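You operate a simulated robot arm through the tools that you are given. There is no shell and no other tool.

You run a simulated two-armed robot. Do the job below in one go: nothing can be reset, and whatever is moved stays where it is left.

TASK
Stack the 20 mm rivet box from the grey table on top of the 10 mm rivet box. Fetch the square tin scoop and set it on top of the yellow pencil box. Put the cup that says "Konrad" from the low bench on the tray marked spare. Put the 200 mm green stick from the low bench on the back of the treadle table and the 160 mm green stick on the shelf under the wheel press. Close the twine drawer. Open the wheel press drawer, fetch the twine roll with the smallest size on its label from the assembly bench and set it in the inside of the wheel press drawer, then shut the drawer. Do these in any order. Set down upright: cup, twine roll.

Only the result counts: the job must be done as asked and must still hold three seconds after the hand-in. Knocking over, shifting, dropping, spilling or breaking anything else fails it.

THE ROBOT
Two 7-joint arms with two-finger parallel grippers on one trunk, on a base that drives. Base frame: it is fixed to the floor where the robot stands at the start and does not move with it; the origin is under the middle of the robot, x ahead of it, y to its left, z up. Readings come in cm, degrees, newtons and seconds.
The left shoulder is at the start at [5, 17.7, 110.4], the right one opposite. With the tool pointing down near the work surface each hand reaches from about 10 to 68 cm from the robot's upright axis, wherever it stands, measured 20 degrees to its own side. Places, roughly: back of the treadle table [140, 70, 90]; cup [-25, -200, 75]; green stick [-25, -200, 50]; inside of the wheel press drawer [50, -120, 60]; rivet box [-200, 0, 100]; shelf under the wheel press [50, -130, 30]; square tin scoop (8x5x9 cm) [-80, -160, 60]; tray marked SPARE [110, 60, 40]; twine drawer [0, -260, 50]; twine roll [-100, -350, 100]; wheel press drawer [60, -120, 60]; yellow pencil box [400, -275, 75]. Payload 3.43 kg a hand.
The TCP of each hand is the grasp point between the finger pads, 3.4 cm short of the fingertips. In the tool frame z runs along the fingers and y along their closing line. Largest opening 12.8 cm; finger width 2.4, thickness 1.2; the body of the gripper, 4.8 by 13 cm, starts 9.6 cm behind the TCP.
Orientation is that of the tool frame in the base frame, as a unit quaternion [x, y, z, w]. With the fingers straight down and closing along the base's y, the tool's x points along the base's -x, its y along +y and its z along -z.

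THE INTERFACE
- The arms move only by the tool arm_command. It takes "left_motion", "right_motion" or both (then of equal length, played together; a hand with none holds still); each is one flat list of numbers, 7 for each row, row after row: the shift along the tool's x, y, z in cm, then the turn, a rotation vector about the tool's x, y, z in degrees, then the opening in per cent of the stroke, from 0 (shut) to 100 (fully open). In form: [x, y, z, rx, ry, rz, claw, x, y, z, rx, ry, rz, claw, ...]. A call has 1 to 20 rows; each row shifts and turns the commanded pose from where the row before left it, along the tool's axes as they then stand. Rows are played at 5 a second. More than 5 cm and 8.6 degrees between two rows, or a gripper value outside its range, and nothing of the call is played. Where a pose cannot be reached the arm comes as near as it can. A force on the tool above 40 N (or 10 N above the force at the start of the call, whichever is more), or a blocked arm, ends the call early, and 0.2 s more pass. The fingers move at their own pace (about 10.8 cm/s each) and stop on an object; they squeeze with about 42 N. The grip force told is the motor's: it shows also when the fingers shut on nothing. Time passes only in rows, and 0.2 s behind the last, so rows that do not move let the fingers close. It gives the time, the measured TCP pose, the force on the tool (base axes), the opening and the grip force at its end, in the units of the frame above (readings bear some noise), with the torque about the TCP (base axes, N m) and any sound that the robot's microphone picked up.
- Cameras (640 x 400 px; columns grow to the right, rows downward): "scene" is now at [16.18, 0.51, 129.01]; the picture's right is [0.06, -1.00, 0.00], its down [-0.35, -0.02, -0.94] and it looks along [0.93, 0.06, -0.35] (base axes); focal length 259 px, centre (320, 200). "left" rides on the left gripper at [7.6, 1.1, -16] in its tool frame; the picture's right is [-0.15, 0.99, 0.00], its down [-0.88, -0.13, -0.46] and it looks along [-0.45, -0.07, 0.89] (tool axes); focal length 234 px, centre (320, 200). "right" rides on the right gripper at [7.6, -1.1, -16] in its tool frame; the picture's right is [0.15, 0.99, 0.00], its down [-0.88, 0.13, -0.46] and it looks along [-0.45, 0.07, 0.89] (tool axes); focal length 234 px, centre (320, 200). There is no depth. A picture from a camera that has moved, and an enlarged one, comes with that camera's place and axes in the base frame and with its lens.
- camera(camera): a new picture of that camera. It takes no simulated time.
- slide_trunk(by): slides the trunk up (or, below 0, down) by that many cm; the arms and the scene camera ride with it, the base frame stays. It gives what a move gives, with no picture.
- drive_base(legs): drives the robot by 1 to 6 legs, each [ahead, turn to the left] in cm and degrees, along the robot's own axes; the way and the turn of a leg run together, so that a leg with both is an arc; at most 150 cm and 180 degrees a leg. The arms and the cameras ride along, it lands a little off, and it stops where it bumps. It gives what a move gives.
- head_to(pan, tilt): turns the head with the scene camera to pan (to the left, within 80 degrees either way) and tilt (down, from -29 to 69), counted from straight ahead of the robot. It gives what a move gives.
- zoom(camera, box): a new picture of the part [left, top, right, bottom] of that camera's present view, enlarged. It takes no simulated time.
- close_job(): hands the job in; it is judged then, once.

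Places have to be worked out from the pictures, the camera data and where the tool is seen. Open the grippers and draw the arms clear of the work before you hand the job in, unless the task says otherwise.

The tools are called as name(argument=value, ...) on one line, values as JSON. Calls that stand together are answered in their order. arm_command: Moves the arms, as the interface text tells. Its arguments: {"type":"object","properties":{"left_motion":{"type":"array"},"right_motion":{"type":"array"}},"required":[]} The other tools are called the same way: slide_trunk (by) slides the trunk up or down; drive_base (legs) drives the base; head_to (pan, tilt) turns the head that bears the scene camera; camera (camera) takes a picture; zoom (camera, box) takes an enlarged picture of a part of a camera's view; close_job () hands the job in.

At the start:

```text
t: 0.0
left_tcp_pos: [40.0, 18.21, 116.18]
left_ee_rot: [-0.001, 1.0, -0.001, 0.0]
left_force: [0.4, -0.2, 0.4]
left_torque: [0.02, 0.01, 0.02]
left_gripper_width: 12.82
left_grasp_force: 0.1
right_tcp_pos: [35.19, -12.44, 117.62]
right_ee_rot: [0.001, 1.0, 0.002, -0.001]
right_force: [0.3, -0.4, -0.2]
right_torque: [0.0, -0.04, 0.01]
right_gripper_width: 12.8
right_grasp_force: 0.2
trunk travel left (down, up): [-27.5, 12.6]
robot x, y, heading: [-0.37, -0.14, 0.2]
head pan, tilt: [3.7, 20.8]
```

scene: 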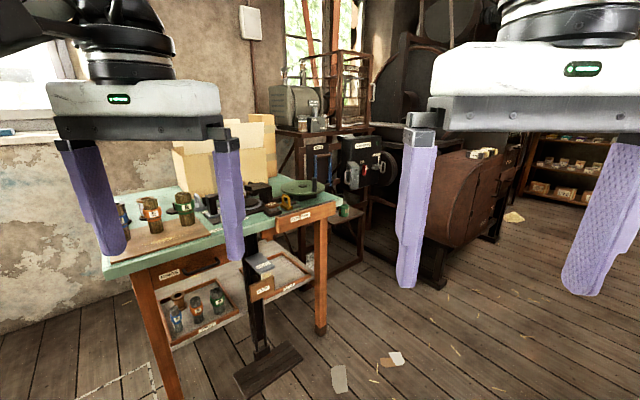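
right: 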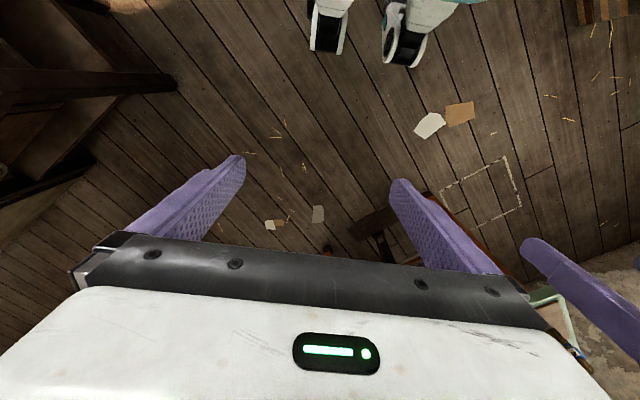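
left: 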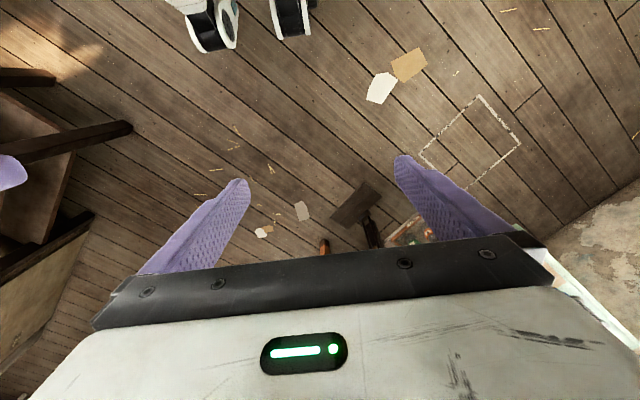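

I begin by surveying: the treadle table is ahead-left in view. I turn the head to look around the room before moving anything.

head_to(pan=-60, tilt=20)

camera(camera="scene")

```text
t: 1.3
left_tcp_pos: [39.98, 18.33, 116.13]
left_ee_rot: [-0.001, 1.0, 0.0, 0.0]
left_force: [0.1, 0.2, 0.3]
left_torque: [0.02, 0.02, -0.01]
left_gripper_width: 12.79
left_grasp_force: 0.1
right_tcp_pos: [35.14, -12.35, 117.56]
right_ee_rot: [0.001, 1.0, 0.001, -0.001]
right_force: [0.0, 0.6, -0.6]
right_torque: [0.0, -0.02, 0.0]
right_gripper_width: 12.78
right_grasp_force: 0.0
trunk travel left (down, up): [-27.5, 12.6]
robot x, y, heading: [-0.33, 0.31, 0.1]
head pan, tilt: [-60.0, 20.0]
```

```text
taken
camera scene: at [11.56, -8.15, 129.14], right [-0.87, -0.5, 0.0], down [-0.17, 0.3, -0.94], along [0.47, -0.81, -0.34], focal length 259 px, centre (320, 200)
```

scene: 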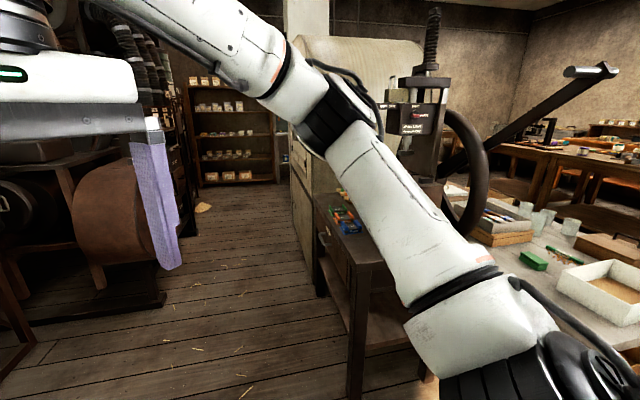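

The right arm blocks part of the view; the wheel press seems to be to the right. I look further to the right and zoom.

head_to(pan=-80, tilt=25)

camera(camera="scene")

head_to(pan=-25, tilt=20)

camera(camera="scene")

head_to(pan=70, tilt=25)

camera(camera="scene")

```text
t: 2.2
left_tcp_pos: [40.02, 18.29, 116.13]
left_ee_rot: [-0.001, 1.0, 0.001, -0.001]
left_force: [0.6, 0.0, -0.5]
left_torque: [0.04, 0.0, 0.0]
left_gripper_width: 12.78
left_grasp_force: 0.0
right_tcp_pos: [35.03, -12.52, 117.51]
right_ee_rot: [0.001, 1.0, 0.001, 0.0]
right_force: [-0.2, -0.5, 0.3]
right_torque: [-0.01, 0.0, 0.01]
right_gripper_width: 12.77
right_grasp_force: 0.1
trunk travel left (down, up): [-27.5, 12.6]
robot x, y, heading: [0.04, -0.31, -0.1]
head pan, tilt: [-80.0, 25.0]
```

```text
taken
camera scene: at [8.51, -9.16, 128.33], right [-0.98, -0.17, 0.0], down [-0.07, 0.42, -0.91], along [0.16, -0.89, -0.42], focal length 259 px, centre (320, 200)
```

scene: 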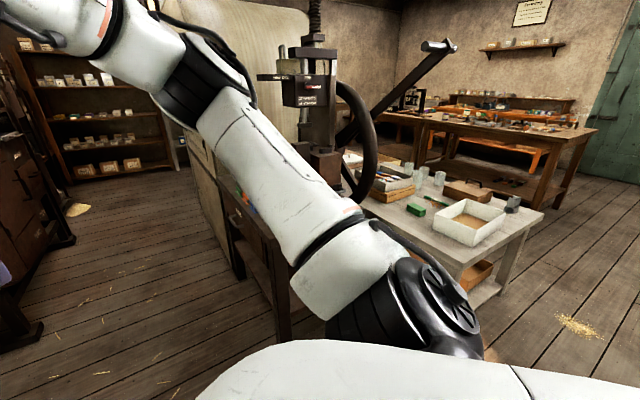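

```text
t: 3.4
left_tcp_pos: [40.12, 18.27, 116.15]
left_ee_rot: [-0.001, 1.0, 0.0, -0.001]
left_force: [-0.1, 0.2, -1.1]
left_torque: [0.01, 0.0, 0.0]
left_gripper_width: 12.79
left_grasp_force: 0.1
right_tcp_pos: [35.18, -12.61, 117.67]
right_ee_rot: [0.001, 1.0, 0.001, -0.001]
right_force: [-0.1, -0.2, -0.4]
right_torque: [0.0, 0.02, -0.02]
right_gripper_width: 12.8
right_grasp_force: 0.1
trunk travel left (down, up): [-27.5, 12.6]
robot x, y, heading: [0.13, -0.11, -0.0]
head pan, tilt: [-25.0, 20.0]
```

```text
taken
camera scene: at [15.34, -4.03, 129.14], right [-0.42, -0.91, 0.0], down [-0.31, 0.14, -0.94], along [0.85, -0.4, -0.34], focal length 259 px, centre (320, 200)
```

scene: 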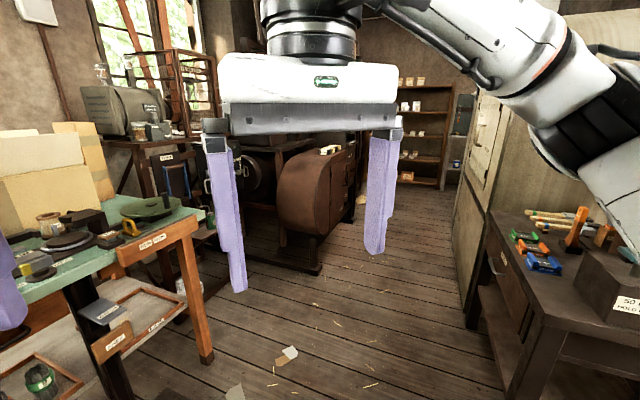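

```text
t: 5.1
left_tcp_pos: [39.95, 18.29, 116.05]
left_ee_rot: [-0.001, 1.0, 0.0, 0.0]
left_force: [-0.2, 0.2, -0.3]
left_torque: [0.0, -0.02, 0.02]
left_gripper_width: 12.8
left_grasp_force: 0.0
right_tcp_pos: [35.12, -12.44, 117.61]
right_ee_rot: [0.002, 1.0, 0.001, -0.001]
right_force: [0.8, -0.3, -0.3]
right_torque: [0.0, -0.04, -0.02]
right_gripper_width: 12.8
right_grasp_force: 0.0
trunk travel left (down, up): [-27.5, 12.6]
robot x, y, heading: [0.16, -0.09, 0.2]
head pan, tilt: [70.0, 25.0]
```

```text
taken
camera scene: at [10.06, 8.57, 128.33], right [0.94, -0.34, 0.0], down [-0.14, -0.4, -0.91], along [0.31, 0.85, -0.42], focal length 259 px, centre (320, 200)
```

scene: 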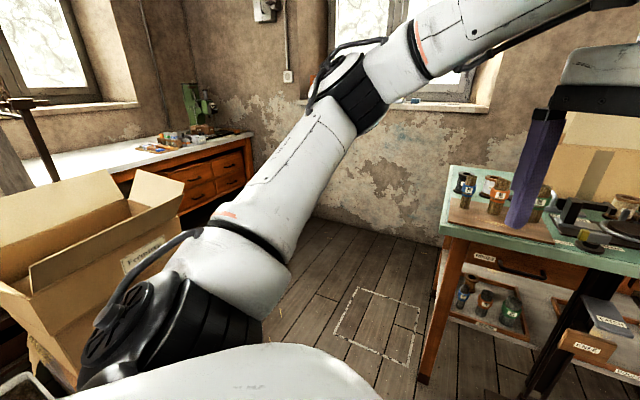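

The start spot appears clear all around and the arms sit above table height. I turn the robot in place to the right in order to see the press, the low bench and the rest of the room without the arm in the way.

drive_base(legs=[[0, -90]])

head_to(pan=0, tilt=20)

camera(camera="scene")

head_to(pan=-40, tilt=20)

camera(camera="scene")

head_to(pan=40, tilt=20)

camera(camera="scene")

```text
t: 9.3
left_tcp_pos: [18.67, -40.12, 116.08]
left_ee_rot: [0.703, 0.711, 0.001, 0.0]
left_force: [-0.1, 0.4, 0.2]
left_torque: [-0.03, 0.01, -0.01]
left_gripper_width: 12.8
left_grasp_force: 0.1
right_tcp_pos: [-12.22, -35.1, 117.59]
right_ee_rot: [0.705, 0.709, 0.001, 0.0]
right_force: [-0.3, 0.3, 0.2]
right_torque: [-0.01, -0.01, -0.03]
right_gripper_width: 12.81
right_grasp_force: 0.1
trunk travel left (down, up): [-27.5, 12.6]
robot x, y, heading: [-0.05, 0.07, -89.5]
head pan, tilt: [70.0, 25.0]
```

```text
t: 10.7
left_tcp_pos: [18.61, -39.98, 116.09]
left_ee_rot: [0.703, 0.711, -0.001, -0.001]
left_force: [-0.1, -0.1, -0.1]
left_torque: [0.01, 0.03, 0.0]
left_gripper_width: 12.79
left_grasp_force: 0.1
right_tcp_pos: [-12.18, -35.24, 117.45]
right_ee_rot: [0.705, 0.71, 0.001, 0.001]
right_force: [-0.3, 0.0, -0.1]
right_torque: [0.01, -0.01, 0.01]
right_gripper_width: 12.79
right_grasp_force: 0.1
trunk travel left (down, up): [-27.5, 12.6]
robot x, y, heading: [-0.26, 0.39, -89.6]
head pan, tilt: [0.0, 20.0]
```

```text
taken
camera scene: at [0.05, -16.4, 129.14], right [-1.0, -0.01, 0.0], down [0.0, 0.34, -0.94], along [0.01, -0.94, -0.34], focal length 259 px, centre (320, 200)
```

scene: 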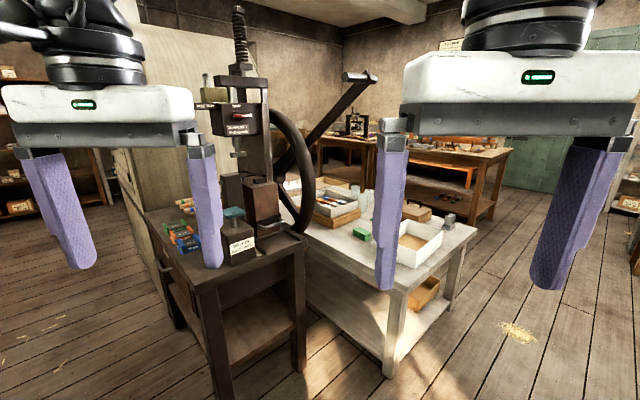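

```text
t: 11.8
left_tcp_pos: [18.46, -39.98, 116.22]
left_ee_rot: [0.703, 0.711, -0.001, 0.0]
left_force: [-0.3, -1.7, 0.1]
left_torque: [0.02, -0.04, 0.01]
left_gripper_width: 12.79
left_grasp_force: 0.1
right_tcp_pos: [-12.16, -35.31, 117.56]
right_ee_rot: [0.705, 0.709, 0.001, 0.0]
right_force: [0.6, 0.6, 0.4]
right_torque: [0.0, 0.01, -0.03]
right_gripper_width: 12.81
right_grasp_force: 0.2
trunk travel left (down, up): [-27.5, 12.6]
robot x, y, heading: [-0.12, 0.02, -89.8]
head pan, tilt: [-40.0, 20.0]
```

```text
taken
camera scene: at [-5.95, -14.28, 129.14], right [-0.77, 0.64, 0.0], down [0.22, 0.26, -0.94], along [-0.6, -0.73, -0.34], focal length 259 px, centre (320, 200)
```

scene: 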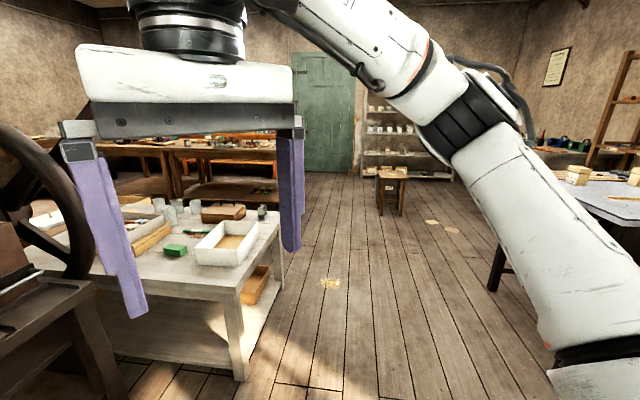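

```text
t: 13.3
left_tcp_pos: [18.56, -39.91, 116.13]
left_ee_rot: [0.703, 0.711, 0.0, -0.001]
left_force: [0.0, 0.2, -0.1]
left_torque: [-0.01, 0.03, -0.01]
left_gripper_width: 12.81
left_grasp_force: 0.1
right_tcp_pos: [-12.15, -35.17, 117.66]
right_ee_rot: [0.705, 0.71, 0.001, 0.0]
right_force: [0.4, 0.7, 0.1]
right_torque: [0.04, 0.0, -0.01]
right_gripper_width: 12.82
right_grasp_force: 0.0
trunk travel left (down, up): [-27.5, 12.6]
robot x, y, heading: [0.15, -0.32, -89.8]
head pan, tilt: [40.0, 20.0]
```

```text
taken
camera scene: at [6.01, -14.17, 129.14], right [-0.76, -0.65, 0.0], down [-0.22, 0.26, -0.94], along [0.61, -0.71, -0.34], focal length 259 px, centre (320, 200)
```

scene: 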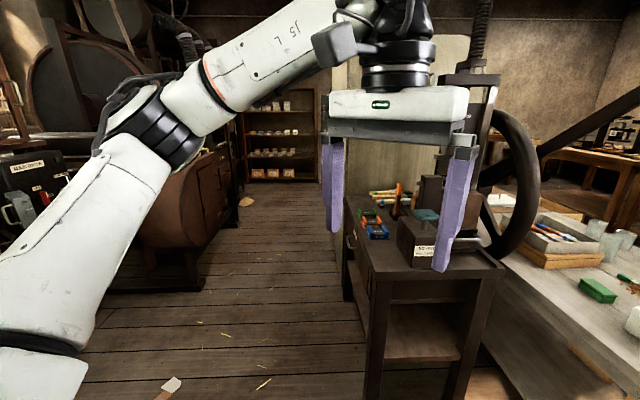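

The press stand is turned about 45° with its drawer facing away to the +x/+y side; the pale low bench stands beyond. I zoom to read details on the low bench and behind.

head_to(pan=-12, tilt=20)

zoom(camera="scene", box=[100, 100, 420, 300])

camera(camera="scene")

```text
t: 14.5
left_tcp_pos: [18.69, -39.9, 116.13]
left_ee_rot: [0.703, 0.711, -0.001, -0.001]
left_force: [0.0, -0.2, -0.3]
left_torque: [-0.01, 0.0, -0.01]
left_gripper_width: 12.82
left_grasp_force: 0.0
right_tcp_pos: [-12.26, -35.23, 117.58]
right_ee_rot: [0.705, 0.709, 0.001, 0.0]
right_force: [-1.1, 0.9, 0.2]
right_torque: [0.0, 0.01, 0.02]
right_gripper_width: 12.78
right_grasp_force: 0.1
trunk travel left (down, up): [-27.5, 12.6]
robot x, y, heading: [0.18, -0.01, -89.4]
head pan, tilt: [-12.0, 20.0]
```

```text
2.00 times, centred on (260, 200) of scene
camera zoom: at [-1.89, -16.22, 129.14], right [-0.98, 0.2, 0.0], down [0.07, 0.34, -0.94], along [-0.19, -0.92, -0.34], focal length 519 px, centre (440, 200)
```

zoom: 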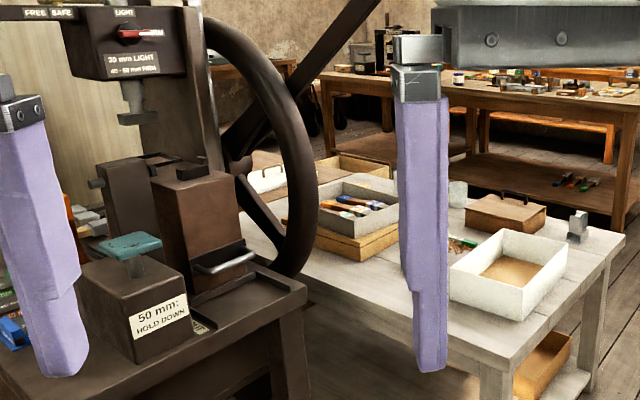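

```text
taken
camera scene: at [-1.89, -16.22, 129.14], right [-0.98, 0.2, 0.0], down [0.07, 0.34, -0.94], along [-0.19, -0.92, -0.34], focal length 259 px, centre (320, 200)
```

scene: 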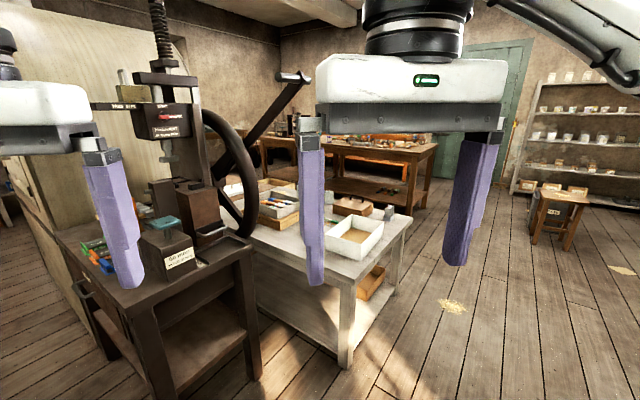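

The low bench top is about z=51 and is turned 45°, with the near corner around (-35,-110) and the scoop near (-84,-173). I drive to an open spot northwest of it to look at the bench closely.

drive_base(legs=[[0, -51], [125, 0], [0, 85]])

head_to(pan=0, tilt=30)

camera(camera="scene")

head_to(pan=-40, tilt=25)

camera(camera="scene")

head_to(pan=-75, tilt=25)

camera(camera="scene")

```text
t: 26.9
left_tcp_pos: [-60.27, -101.25, 116.04]
left_ee_rot: [0.467, 0.884, 0.0, 0.0]
left_force: [-0.7, 0.3, 0.1]
left_torque: [0.04, -0.01, 0.01]
left_gripper_width: 12.81
left_grasp_force: 0.0
right_tcp_pos: [-88.52, -114.42, 117.54]
right_ee_rot: [0.467, 0.884, 0.0, 0.0]
right_force: [-0.2, -0.6, -0.5]
right_torque: [-0.01, 0.02, 0.01]
right_gripper_width: 12.8
right_grasp_force: 0.1
trunk travel left (down, up): [-27.5, 12.6]
robot x, y, heading: [-98.07, -78.4, -55.4]
head pan, tilt: [-12.0, 20.0]
```

```text
t: 27.6
left_tcp_pos: [-60.4, -101.18, 116.15]
left_ee_rot: [0.466, 0.885, 0.0, -0.001]
left_force: [-0.4, 0.3, 0.6]
left_torque: [0.0, 0.0, 0.02]
left_gripper_width: 12.79
left_grasp_force: 0.0
right_tcp_pos: [-88.51, -114.37, 117.57]
right_ee_rot: [0.467, 0.884, 0.001, 0.001]
right_force: [0.8, -0.3, -0.1]
right_torque: [-0.01, 0.02, 0.02]
right_gripper_width: 12.81
right_grasp_force: 0.0
trunk travel left (down, up): [-27.5, 12.6]
robot x, y, heading: [-97.84, -78.21, -55.7]
head pan, tilt: [0.0, 30.0]
```

```text
taken
camera scene: at [-89.05, -91.73, 127.53], right [-0.83, -0.56, 0.0], down [-0.28, 0.41, -0.87], along [0.49, -0.72, -0.5], focal length 259 px, centre (320, 200)
```

scene: 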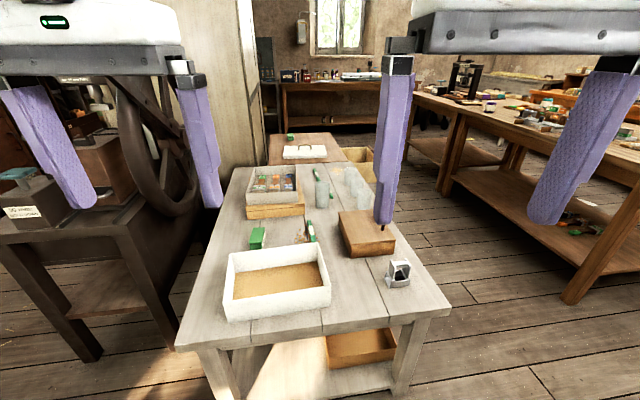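

```text
t: 28.7
left_tcp_pos: [-60.37, -101.13, 116.13]
left_ee_rot: [0.466, 0.885, 0.001, 0.0]
left_force: [0.6, 0.0, 0.9]
left_torque: [0.0, 0.01, -0.01]
left_gripper_width: 12.81
left_grasp_force: 0.0
right_tcp_pos: [-88.35, -114.37, 117.56]
right_ee_rot: [0.467, 0.884, 0.0, 0.0]
right_force: [0.5, -0.7, 0.0]
right_torque: [0.0, 0.03, -0.02]
right_gripper_width: 12.81
right_grasp_force: 0.0
trunk travel left (down, up): [-27.5, 12.6]
robot x, y, heading: [-97.75, -78.36, -55.7]
head pan, tilt: [-40.0, 25.0]
```

```text
taken
camera scene: at [-95.04, -93.44, 128.33], right [-1.0, 0.1, 0.0], down [0.04, 0.42, -0.91], along [-0.09, -0.9, -0.42], focal length 259 px, centre (320, 200)
```

scene: 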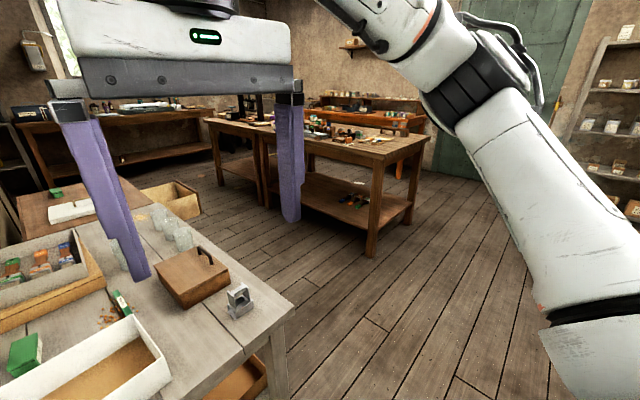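

```text
t: 29.7
left_tcp_pos: [-60.4, -101.22, 116.14]
left_ee_rot: [0.467, 0.884, 0.0, 0.0]
left_force: [0.3, 0.1, 0.3]
left_torque: [0.02, 0.0, -0.01]
left_gripper_width: 12.8
left_grasp_force: 0.2
right_tcp_pos: [-88.53, -114.35, 117.57]
right_ee_rot: [0.467, 0.884, 0.001, 0.0]
right_force: [-0.4, 0.3, -0.3]
right_torque: [0.0, 0.0, 0.01]
right_gripper_width: 12.8
right_grasp_force: 0.2
trunk travel left (down, up): [-27.5, 12.6]
robot x, y, heading: [-98.13, -78.24, -55.3]
head pan, tilt: [-75.0, 25.0]
```

```text
taken
camera scene: at [-100.14, -91.27, 128.33], right [-0.76, 0.65, 0.0], down [0.27, 0.32, -0.91], along [-0.59, -0.69, -0.42], focal length 259 px, centre (320, 200)
```

scene: 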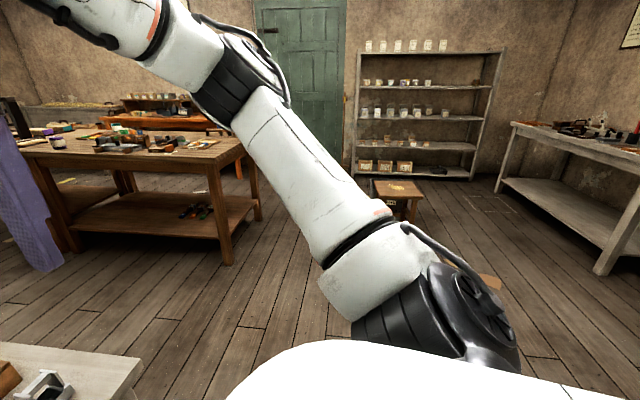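

I see the low bench: a parcel tray, cups in a cluster, green sticks/boxes, a brown box, and the tin scoop on the corner. I zoom on it to read names and sizes.

head_to(pan=-12, tilt=30)

zoom(camera="scene", box=[120, 100, 440, 300])

zoom(camera="scene", box=[200, 130, 360, 230])

```text
t: 31.0
left_tcp_pos: [-60.23, -101.18, 116.29]
left_ee_rot: [0.466, 0.885, 0.0, 0.0]
left_force: [-0.4, 0.5, -0.1]
left_torque: [-0.01, 0.02, 0.01]
left_gripper_width: 12.8
left_grasp_force: 0.1
right_tcp_pos: [-88.46, -114.53, 117.58]
right_ee_rot: [0.468, 0.884, 0.001, 0.001]
right_force: [0.5, 0.4, 0.0]
right_torque: [0.0, 0.02, 0.03]
right_gripper_width: 12.79
right_grasp_force: 0.1
trunk travel left (down, up): [-27.5, 12.6]
robot x, y, heading: [-98.05, -78.34, -55.4]
head pan, tilt: [-12.0, 30.0]
```

```text
2.00 times, centred on (280, 200) of scene
camera zoom: at [-90.71, -92.63, 127.53], right [-0.92, -0.38, 0.0], down [-0.19, 0.46, -0.87], along [0.33, -0.8, -0.5], focal length 519 px, centre (400, 200)
```

zoom: 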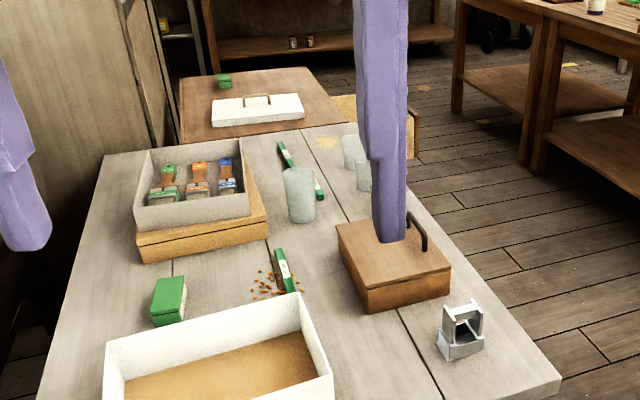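

```text
4.00 times, centred on (280, 180) of scene
camera zoom: at [-90.71, -92.63, 127.53], right [-0.92, -0.38, 0.0], down [-0.19, 0.46, -0.87], along [0.33, -0.8, -0.5], focal length 1037 px, centre (480, 280)
```

zoom: 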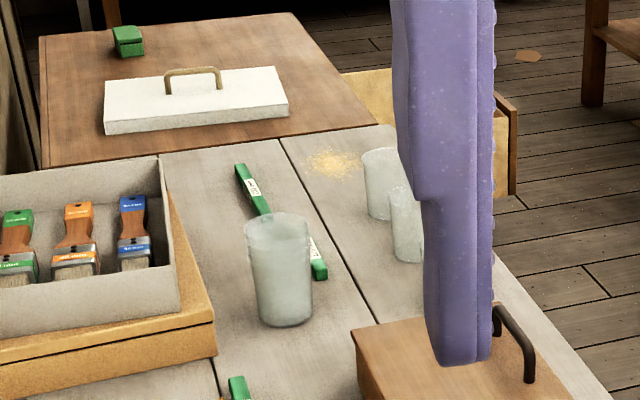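

The sticks, cups and scoop are on the bench at z≈51, and an open drawer (likely the twine drawer) sticks out at the far end. I drive to the west corner of the bench to look down the corridor between the low bench and the assembly bench.

drive_base(legs=[[0, -64], [105, 0], [0, 75]])

head_to(pan=0, tilt=25)

camera(camera="scene")

head_to(pan=35, tilt=25)

camera(camera="scene")

head_to(pan=-40, tilt=20)

camera(camera="scene")

```text
t: 42.4
left_tcp_pos: [-106.45, -184.65, 116.19]
left_ee_rot: [0.366, 0.93, -0.001, 0.0]
left_force: [-0.9, 0.9, 0.7]
left_torque: [0.01, 0.01, -0.03]
left_gripper_width: 12.8
left_grasp_force: 0.1
right_tcp_pos: [-131.0, -203.78, 117.66]
right_ee_rot: [0.368, 0.93, 0.001, 0.0]
right_force: [-0.2, -0.3, 0.4]
right_torque: [-0.01, 0.03, -0.03]
right_gripper_width: 12.78
right_grasp_force: 0.0
trunk travel left (down, up): [-27.5, 12.6]
robot x, y, heading: [-148.3, -170.27, -43.1]
head pan, tilt: [-12.0, 30.0]
```

```text
t: 43.2
left_tcp_pos: [-106.41, -184.61, 116.29]
left_ee_rot: [0.366, 0.931, 0.0, 0.0]
left_force: [-0.9, 0.3, -0.5]
left_torque: [-0.02, 0.0, -0.02]
left_gripper_width: 12.81
left_grasp_force: 0.0
right_tcp_pos: [-131.07, -203.79, 117.66]
right_ee_rot: [0.367, 0.93, 0.001, 0.001]
right_force: [-0.3, -0.3, 0.0]
right_torque: [0.0, -0.02, 0.0]
right_gripper_width: 12.78
right_grasp_force: 0.0
trunk travel left (down, up): [-27.5, 12.6]
robot x, y, heading: [-148.13, -170.56, -42.9]
head pan, tilt: [0.0, 25.0]
```

```text
taken
camera scene: at [-136.45, -181.81, 128.32], right [-0.68, -0.73, 0.0], down [-0.31, 0.29, -0.91], along [0.66, -0.62, -0.42], focal length 259 px, centre (320, 200)
```

scene: 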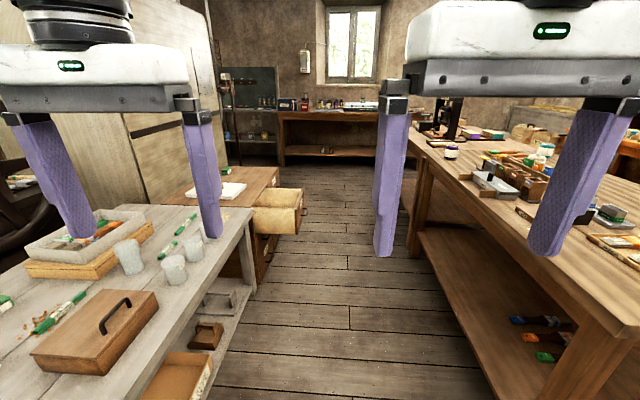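

```text
t: 44.2
left_tcp_pos: [-106.42, -184.61, 116.25]
left_ee_rot: [0.366, 0.931, 0.0, 0.0]
left_force: [0.5, -0.1, -0.2]
left_torque: [-0.01, -0.02, 0.01]
left_gripper_width: 12.79
left_grasp_force: 0.1
right_tcp_pos: [-131.01, -203.66, 117.57]
right_ee_rot: [0.368, 0.93, 0.001, 0.001]
right_force: [0.2, 0.9, -0.7]
right_torque: [0.0, -0.01, -0.01]
right_gripper_width: 12.83
right_grasp_force: 0.0
trunk travel left (down, up): [-27.5, 12.6]
robot x, y, heading: [-148.15, -170.61, -42.7]
head pan, tilt: [35.0, 25.0]
```

```text
taken
camera scene: at [-134.06, -176.82, 128.33], right [-0.14, -0.99, 0.0], down [-0.42, 0.06, -0.91], along [0.9, -0.13, -0.42], focal length 259 px, centre (320, 200)
```

scene: 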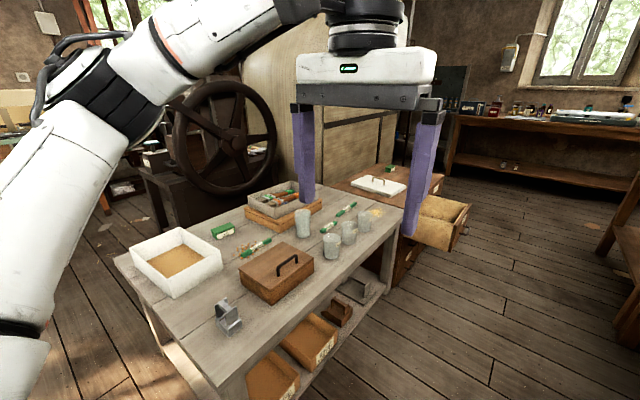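

```text
t: 45.6
left_tcp_pos: [-106.44, -184.59, 116.18]
left_ee_rot: [0.367, 0.93, 0.0, 0.0]
left_force: [-0.6, 0.7, -0.1]
left_torque: [-0.05, 0.01, 0.0]
left_gripper_width: 12.8
left_grasp_force: 0.1
right_tcp_pos: [-131.01, -203.68, 117.56]
right_ee_rot: [0.368, 0.93, 0.0, 0.0]
right_force: [-0.9, -0.1, -0.1]
right_torque: [0.01, 0.02, -0.01]
right_gripper_width: 12.8
right_grasp_force: 0.2
trunk travel left (down, up): [-27.5, 12.6]
robot x, y, heading: [-148.27, -170.57, -43.2]
head pan, tilt: [-40.0, 20.0]
```

```text
taken
camera scene: at [-142.04, -184.77, 129.14], right [-0.99, -0.12, 0.0], down [-0.04, 0.34, -0.94], along [0.11, -0.93, -0.34], focal length 259 px, centre (320, 200)
```

scene: 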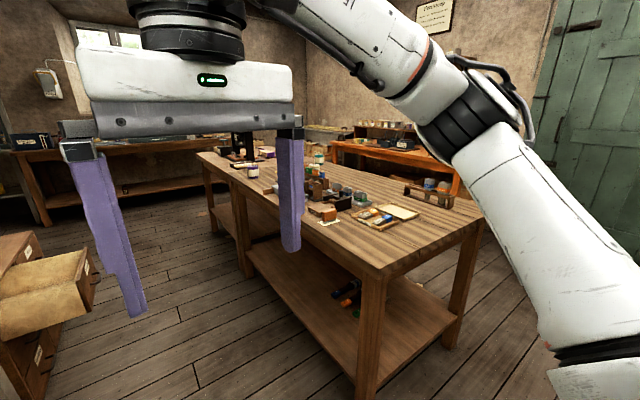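

The corridor is clear and the chest at the end has one drawer standing open. I zoom on cups, sticks and drawer labels from here.

head_to(pan=35, tilt=25)

zoom(camera="scene", box=[220, 180, 380, 280])

zoom(camera="scene", box=[330, 150, 490, 300])

zoom(camera="scene", box=[120, 220, 320, 345])

```text
t: 47.1
left_tcp_pos: [-106.49, -184.57, 116.15]
left_ee_rot: [0.366, 0.931, 0.0, 0.001]
left_force: [-0.3, -0.2, -0.2]
left_torque: [-0.02, -0.01, 0.0]
left_gripper_width: 12.79
left_grasp_force: 0.0
right_tcp_pos: [-131.07, -203.74, 117.45]
right_ee_rot: [0.367, 0.93, 0.0, 0.001]
right_force: [-0.8, -0.3, -0.1]
right_torque: [-0.02, 0.03, 0.01]
right_gripper_width: 12.79
right_grasp_force: 0.1
trunk travel left (down, up): [-27.5, 12.6]
robot x, y, heading: [-148.43, -170.66, -43.0]
head pan, tilt: [35.0, 25.0]
```

```text
4.00 times, centred on (300, 230) of scene
camera zoom: at [-134.06, -176.82, 128.33], right [-0.14, -0.99, 0.0], down [-0.42, 0.06, -0.91], along [0.9, -0.13, -0.42], focal length 1037 px, centre (400, 80)
```

zoom: 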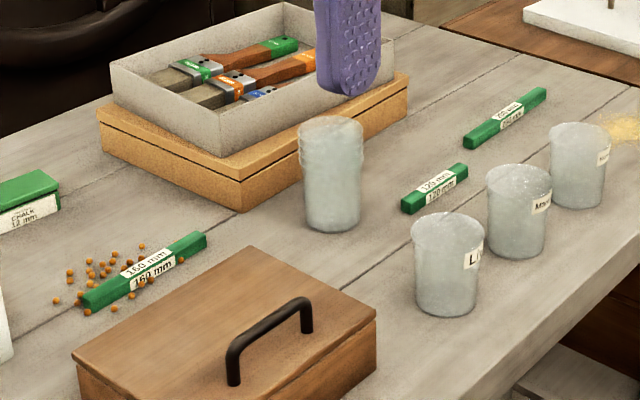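

```text
2.67 times, centred on (410, 225) of scene
camera zoom: at [-134.06, -176.82, 128.33], right [-0.14, -0.99, 0.0], down [-0.42, 0.06, -0.91], along [0.9, -0.13, -0.42], focal length 691 px, centre (80, 133)
```

zoom: 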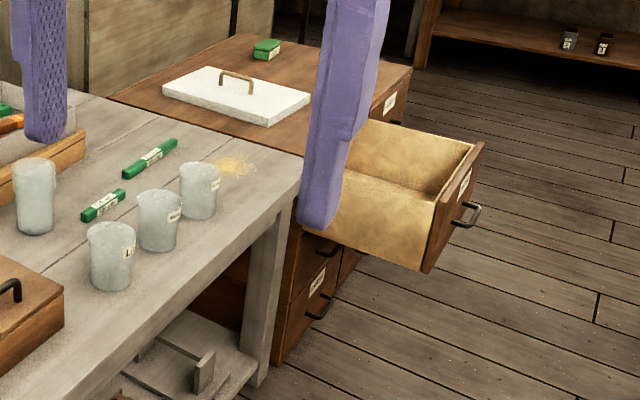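

```text
3.20 times, centred on (220, 282) of scene
camera zoom: at [-134.06, -176.82, 128.33], right [-0.14, -0.99, 0.0], down [-0.42, 0.06, -0.91], along [0.9, -0.13, -0.42], focal length 830 px, centre (640, -64)
```

zoom: 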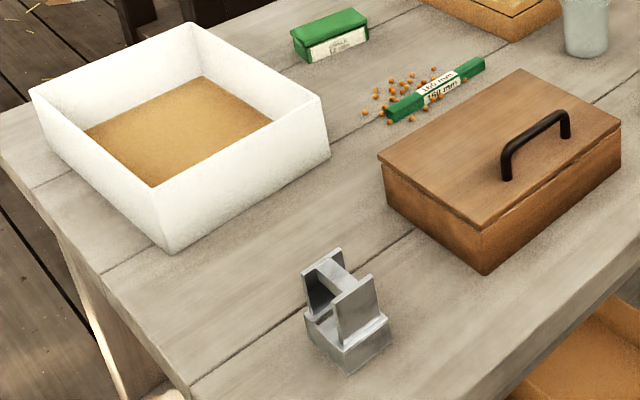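

The sticks read 160, 120 and (farthest) likely 200 mm; cups have name labels facing the corridor; bench top is about z=59 from triangulating. I drive down the corridor, staying ~48 cm off the bench edge, and turn to face the bench.

drive_base(legs=[[0, -2.3], [98, 0], [0, 60]])

head_to(pan=35, tilt=40)

camera(camera="scene")

head_to(pan=-5, tilt=40)

camera(camera="scene")

```text
t: 55.3
left_tcp_pos: [-44.64, -213.31, 116.04]
left_ee_rot: [-0.124, 0.992, -0.001, 0.0]
left_force: [-0.4, -1.5, -0.4]
left_torque: [-0.03, -0.02, -0.01]
left_gripper_width: 12.79
left_grasp_force: 0.1
right_tcp_pos: [-41.9, -244.28, 117.57]
right_ee_rot: [-0.123, 0.992, 0.001, 0.0]
right_force: [-0.1, -0.3, -0.2]
right_torque: [-0.01, 0.0, 0.01]
right_gripper_width: 12.8
right_grasp_force: 0.3
trunk travel left (down, up): [-27.5, 12.6]
robot x, y, heading: [-78.82, -240.67, 14.3]
head pan, tilt: [35.0, 25.0]
```

```text
t: 56.0
left_tcp_pos: [-44.5, -213.3, 116.15]
left_ee_rot: [-0.125, 0.992, 0.0, 0.0]
left_force: [0.5, -0.1, 1.5]
left_torque: [-0.05, 0.0, 0.02]
left_gripper_width: 12.79
left_grasp_force: 0.1
right_tcp_pos: [-41.87, -244.37, 117.73]
right_ee_rot: [-0.123, 0.992, 0.001, 0.0]
right_force: [0.0, 0.1, 0.0]
right_torque: [0.01, 0.0, 0.02]
right_gripper_width: 12.81
right_grasp_force: 0.1
trunk travel left (down, up): [-27.5, 12.6]
robot x, y, heading: [-78.78, -240.77, 14.2]
head pan, tilt: [35.0, 40.0]
```

```text
taken
camera scene: at [-66.74, -232.81, 126.0], right [0.76, -0.65, 0.0], down [-0.42, -0.49, -0.77], along [0.5, 0.58, -0.64], focal length 259 px, centre (320, 200)
```

scene: 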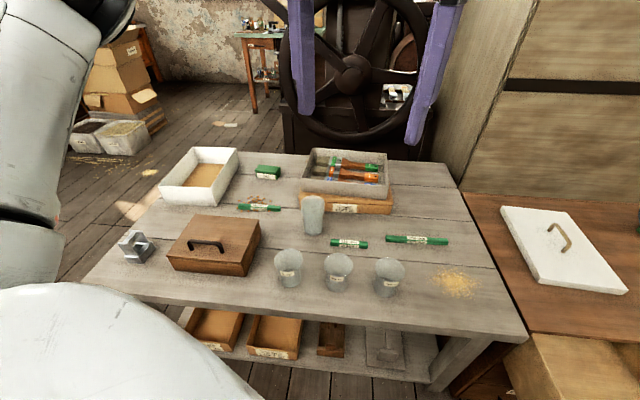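

```text
t: 57.1
left_tcp_pos: [-44.61, -213.38, 116.08]
left_ee_rot: [-0.125, 0.992, 0.0, 0.0]
left_force: [-0.7, -0.5, 0.2]
left_torque: [0.02, -0.02, -0.02]
left_gripper_width: 12.8
left_grasp_force: 0.1
right_tcp_pos: [-41.82, -244.35, 117.7]
right_ee_rot: [-0.123, 0.992, 0.001, -0.001]
right_force: [-0.3, 0.3, -0.6]
right_torque: [-0.03, 0.02, 0.03]
right_gripper_width: 12.81
right_grasp_force: 0.0
trunk travel left (down, up): [-27.5, 12.6]
robot x, y, heading: [-79.08, -240.9, 14.0]
head pan, tilt: [-5.0, 40.0]
```

```text
taken
camera scene: at [-63.9, -237.88, 126.0], right [0.16, -0.99, 0.0], down [-0.63, -0.1, -0.77], along [0.76, 0.12, -0.64], focal length 259 px, centre (320, 200)
```

scene: 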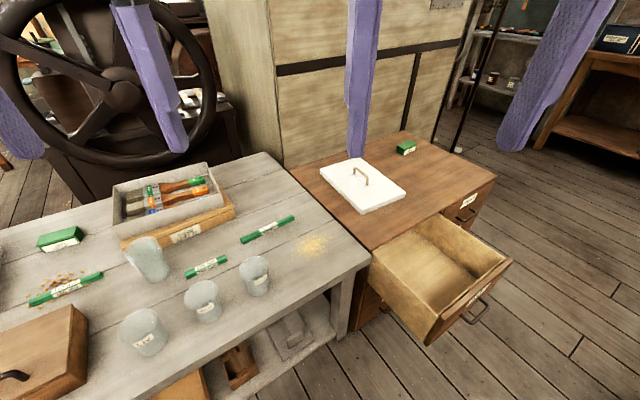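

head_to(pan=25, tilt=40)

zoom(camera="scene", box=[220, 190, 420, 315])

zoom(camera="scene", box=[300, 240, 400, 300])

```text
t: 58.1
left_tcp_pos: [-44.61, -213.31, 116.01]
left_ee_rot: [-0.125, 0.992, 0.0, 0.0]
left_force: [0.1, -0.2, -0.1]
left_torque: [-0.01, -0.03, 0.0]
left_gripper_width: 12.8
left_grasp_force: 0.1
right_tcp_pos: [-41.93, -244.41, 117.68]
right_ee_rot: [-0.124, 0.992, 0.001, -0.001]
right_force: [-0.1, -0.1, 0.4]
right_torque: [-0.01, 0.0, 0.0]
right_gripper_width: 12.78
right_grasp_force: 0.1
trunk travel left (down, up): [-27.5, 12.6]
robot x, y, heading: [-79.09, -240.91, 14.1]
head pan, tilt: [25.0, 40.0]
```

```text
3.20 times, centred on (320, 252) of scene
camera zoom: at [-65.7, -233.88, 125.99], right [0.63, -0.78, 0.0], down [-0.5, -0.41, -0.77], along [0.59, 0.48, -0.64], focal length 830 px, centre (320, 32)
```

zoom: 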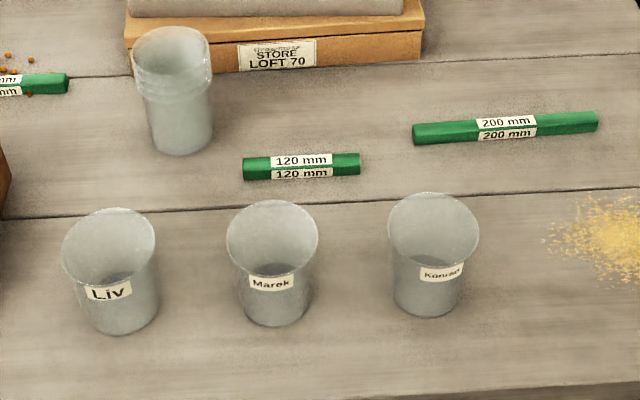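

```text
6.40 times, centred on (350, 270) of scene
camera zoom: at [-65.7, -233.88, 125.99], right [0.63, -0.78, 0.0], down [-0.5, -0.41, -0.77], along [0.59, 0.48, -0.64], focal length 1659 px, centre (128, -248)
```

zoom: 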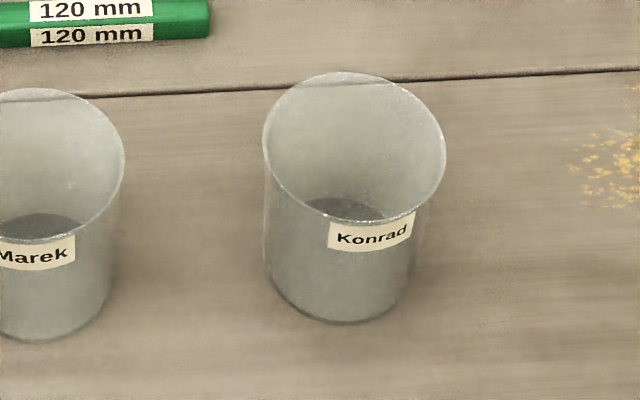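

Konrad is the third cup (around [-27.5,-215.4]) and the 200 mm stick is the rightmost one. I look steeply down to see how large my base is and how close I am to the bench edge.

head_to(pan=0, tilt=69)

camera(camera="scene")

camera(camera="right")

camera(camera="left")

```text
t: 59.0
left_tcp_pos: [-44.47, -213.26, 115.96]
left_ee_rot: [-0.124, 0.992, 0.0, 0.0]
left_force: [-0.4, -0.1, 0.0]
left_torque: [0.0, 0.02, -0.01]
left_gripper_width: 12.8
left_grasp_force: 0.1
right_tcp_pos: [-41.81, -244.3, 117.47]
right_ee_rot: [-0.124, 0.992, 0.001, 0.0]
right_force: [-0.3, -0.4, -0.5]
right_torque: [0.0, 0.01, -0.01]
right_gripper_width: 12.8
right_grasp_force: 0.0
trunk travel left (down, up): [-27.5, 12.6]
robot x, y, heading: [-78.87, -241.08, 14.3]
head pan, tilt: [0.0, 68.8]
```

```text
taken
camera scene: at [-66.87, -237.87, 122.39], right [0.25, -0.97, 0.0], down [-0.9, -0.23, -0.36], along [0.35, 0.09, -0.93], focal length 259 px, centre (320, 200)
```

scene: 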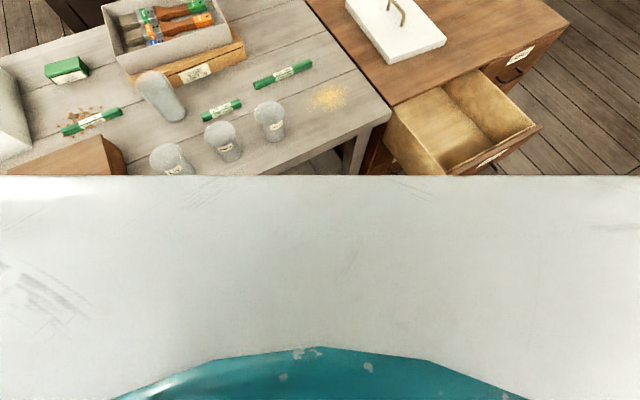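

```text
taken
camera right: at [-48.97, -247.3, 133.54], right [-0.38, 0.92, 0.0], down [0.82, 0.34, 0.46], along [0.42, 0.18, -0.89], focal length 234 px, centre (320, 200)
```

right: 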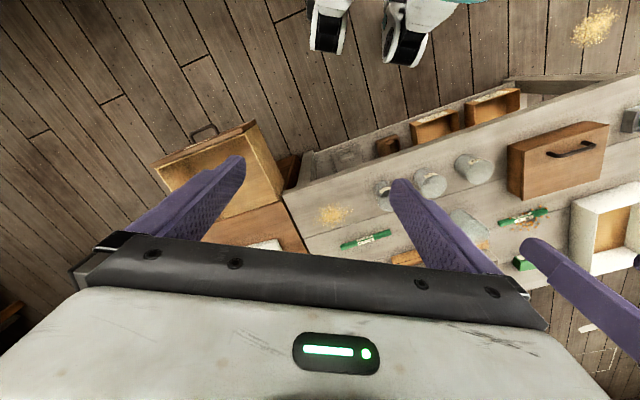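

```text
taken
camera left: at [-52.09, -214.05, 132.12], right [-0.1, 0.99, 0.0], down [0.89, 0.09, 0.46], along [0.45, 0.05, -0.89], focal length 234 px, centre (320, 200)
```

left: 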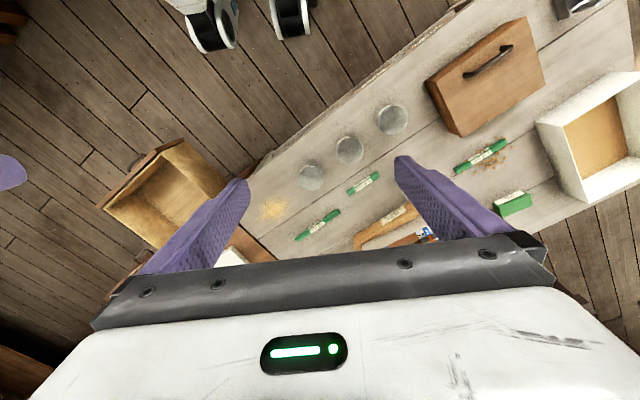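

Base parts reach only about 20 cm ahead of the axis. I check the open drawer's label before shutting it.

zoom(camera="scene", box=[380, 40, 580, 175])

zoom(camera="left", box=[60, 120, 260, 300])

head_to(pan=-25, tilt=40)

camera(camera="scene")

```text
2.96 times, centred on (480, 108) of scene
camera zoom: at [-66.87, -237.87, 122.39], right [0.25, -0.97, 0.0], down [-0.9, -0.23, -0.36], along [0.35, 0.09, -0.93], focal length 768 px, centre (-154, 474)
```

zoom: 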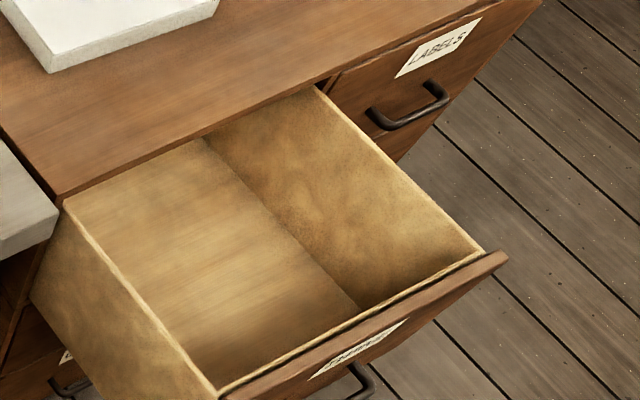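

```text
2.22 times, centred on (160, 210) of left
camera zoom: at [-52.09, -214.05, 132.12], right [-0.1, 0.99, 0.0], down [0.89, 0.09, 0.46], along [0.45, 0.05, -0.89], focal length 520 px, centre (676, 178)
```

zoom: 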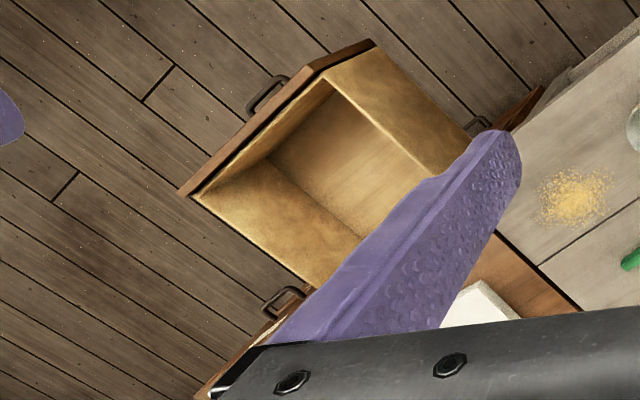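

```text
t: 59.9
left_tcp_pos: [-44.53, -213.34, 116.14]
left_ee_rot: [-0.124, 0.992, -0.001, 0.0]
left_force: [-0.2, 0.1, -0.4]
left_torque: [0.03, -0.02, -0.03]
left_gripper_width: 12.79
left_grasp_force: 0.0
right_tcp_pos: [-41.89, -244.39, 117.51]
right_ee_rot: [-0.123, 0.992, 0.001, -0.001]
right_force: [0.0, -0.4, -0.1]
right_torque: [0.02, -0.03, -0.04]
right_gripper_width: 12.81
right_grasp_force: 0.0
trunk travel left (down, up): [-27.5, 12.6]
robot x, y, heading: [-79.02, -240.76, 14.2]
head pan, tilt: [-25.0, 40.0]
```

```text
taken
camera scene: at [-63.93, -240.83, 125.99], right [-0.19, -0.98, 0.0], down [-0.63, 0.12, -0.77], along [0.75, -0.14, -0.64], focal length 259 px, centre (320, 200)
```

scene: 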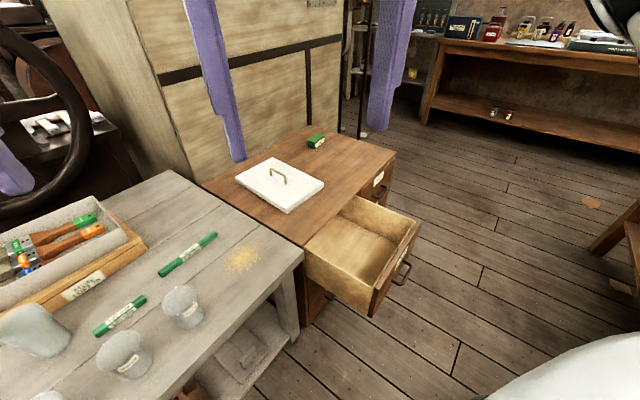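

The drawer next to it reads LABELS; the open one likely TWINE. I zoom to locate the drawer front accurately.

zoom(camera="scene", box=[290, 180, 450, 330])

zoom(camera="right", box=[130, 100, 330, 250])

```text
2.67 times, centred on (370, 255) of scene
camera zoom: at [-63.93, -240.83, 125.99], right [-0.19, -0.98, 0.0], down [-0.63, 0.12, -0.77], along [0.75, -0.14, -0.64], focal length 691 px, centre (187, 53)
```

zoom: 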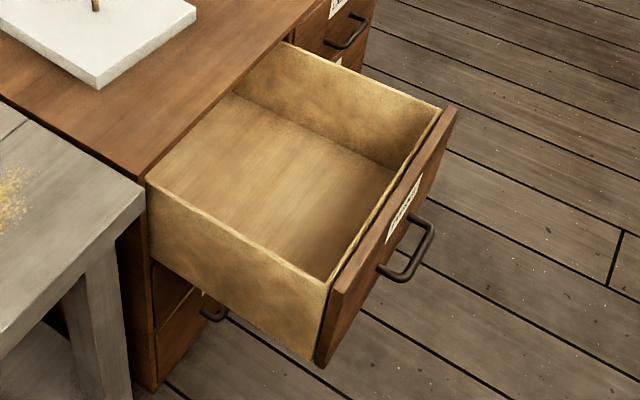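

```text
2.67 times, centred on (230, 175) of right
camera zoom: at [-48.96, -247.3, 133.54], right [-0.38, 0.92, 0.0], down [0.82, 0.34, 0.46], along [0.42, 0.18, -0.89], focal length 624 px, centre (560, 267)
```

zoom: 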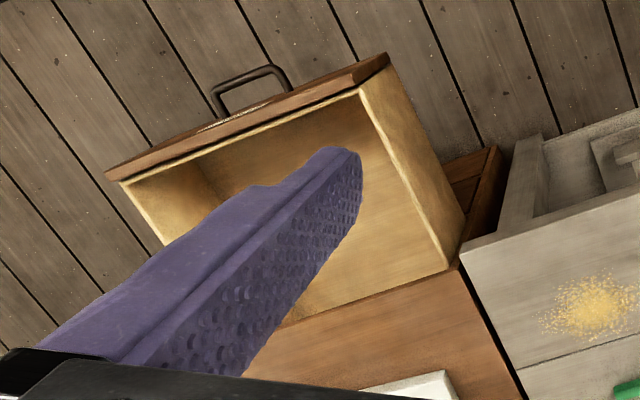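

Before manoeuvring near the open drawer I want to know my base outline; I zoom on the wheels seen in the wrist views.

zoom(camera="right", box=[260, 0, 500, 150])

zoom(camera="left", box=[140, 0, 380, 150])

```text
2.67 times, centred on (380, 75) of right
camera zoom: at [-48.96, -247.3, 133.54], right [-0.38, 0.92, 0.0], down [0.82, 0.34, 0.46], along [0.42, 0.18, -0.89], focal length 624 px, centre (160, 533)
```

zoom: 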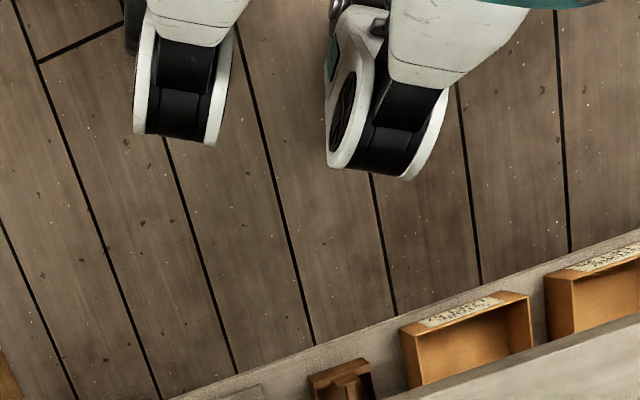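

```text
2.67 times, centred on (260, 75) of left
camera zoom: at [-52.09, -214.05, 132.12], right [-0.1, 0.99, 0.0], down [0.89, 0.09, 0.46], along [0.45, 0.05, -0.89], focal length 624 px, centre (480, 533)
```

zoom: 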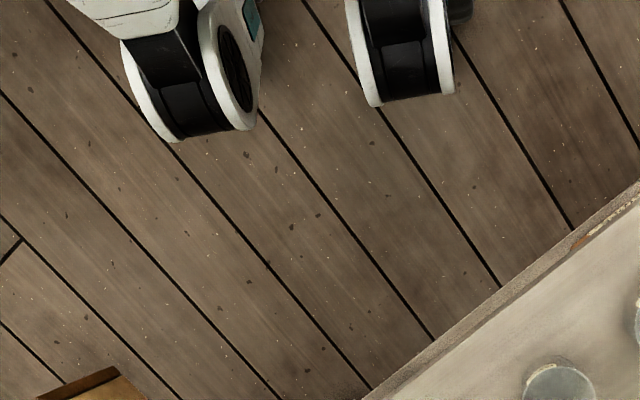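

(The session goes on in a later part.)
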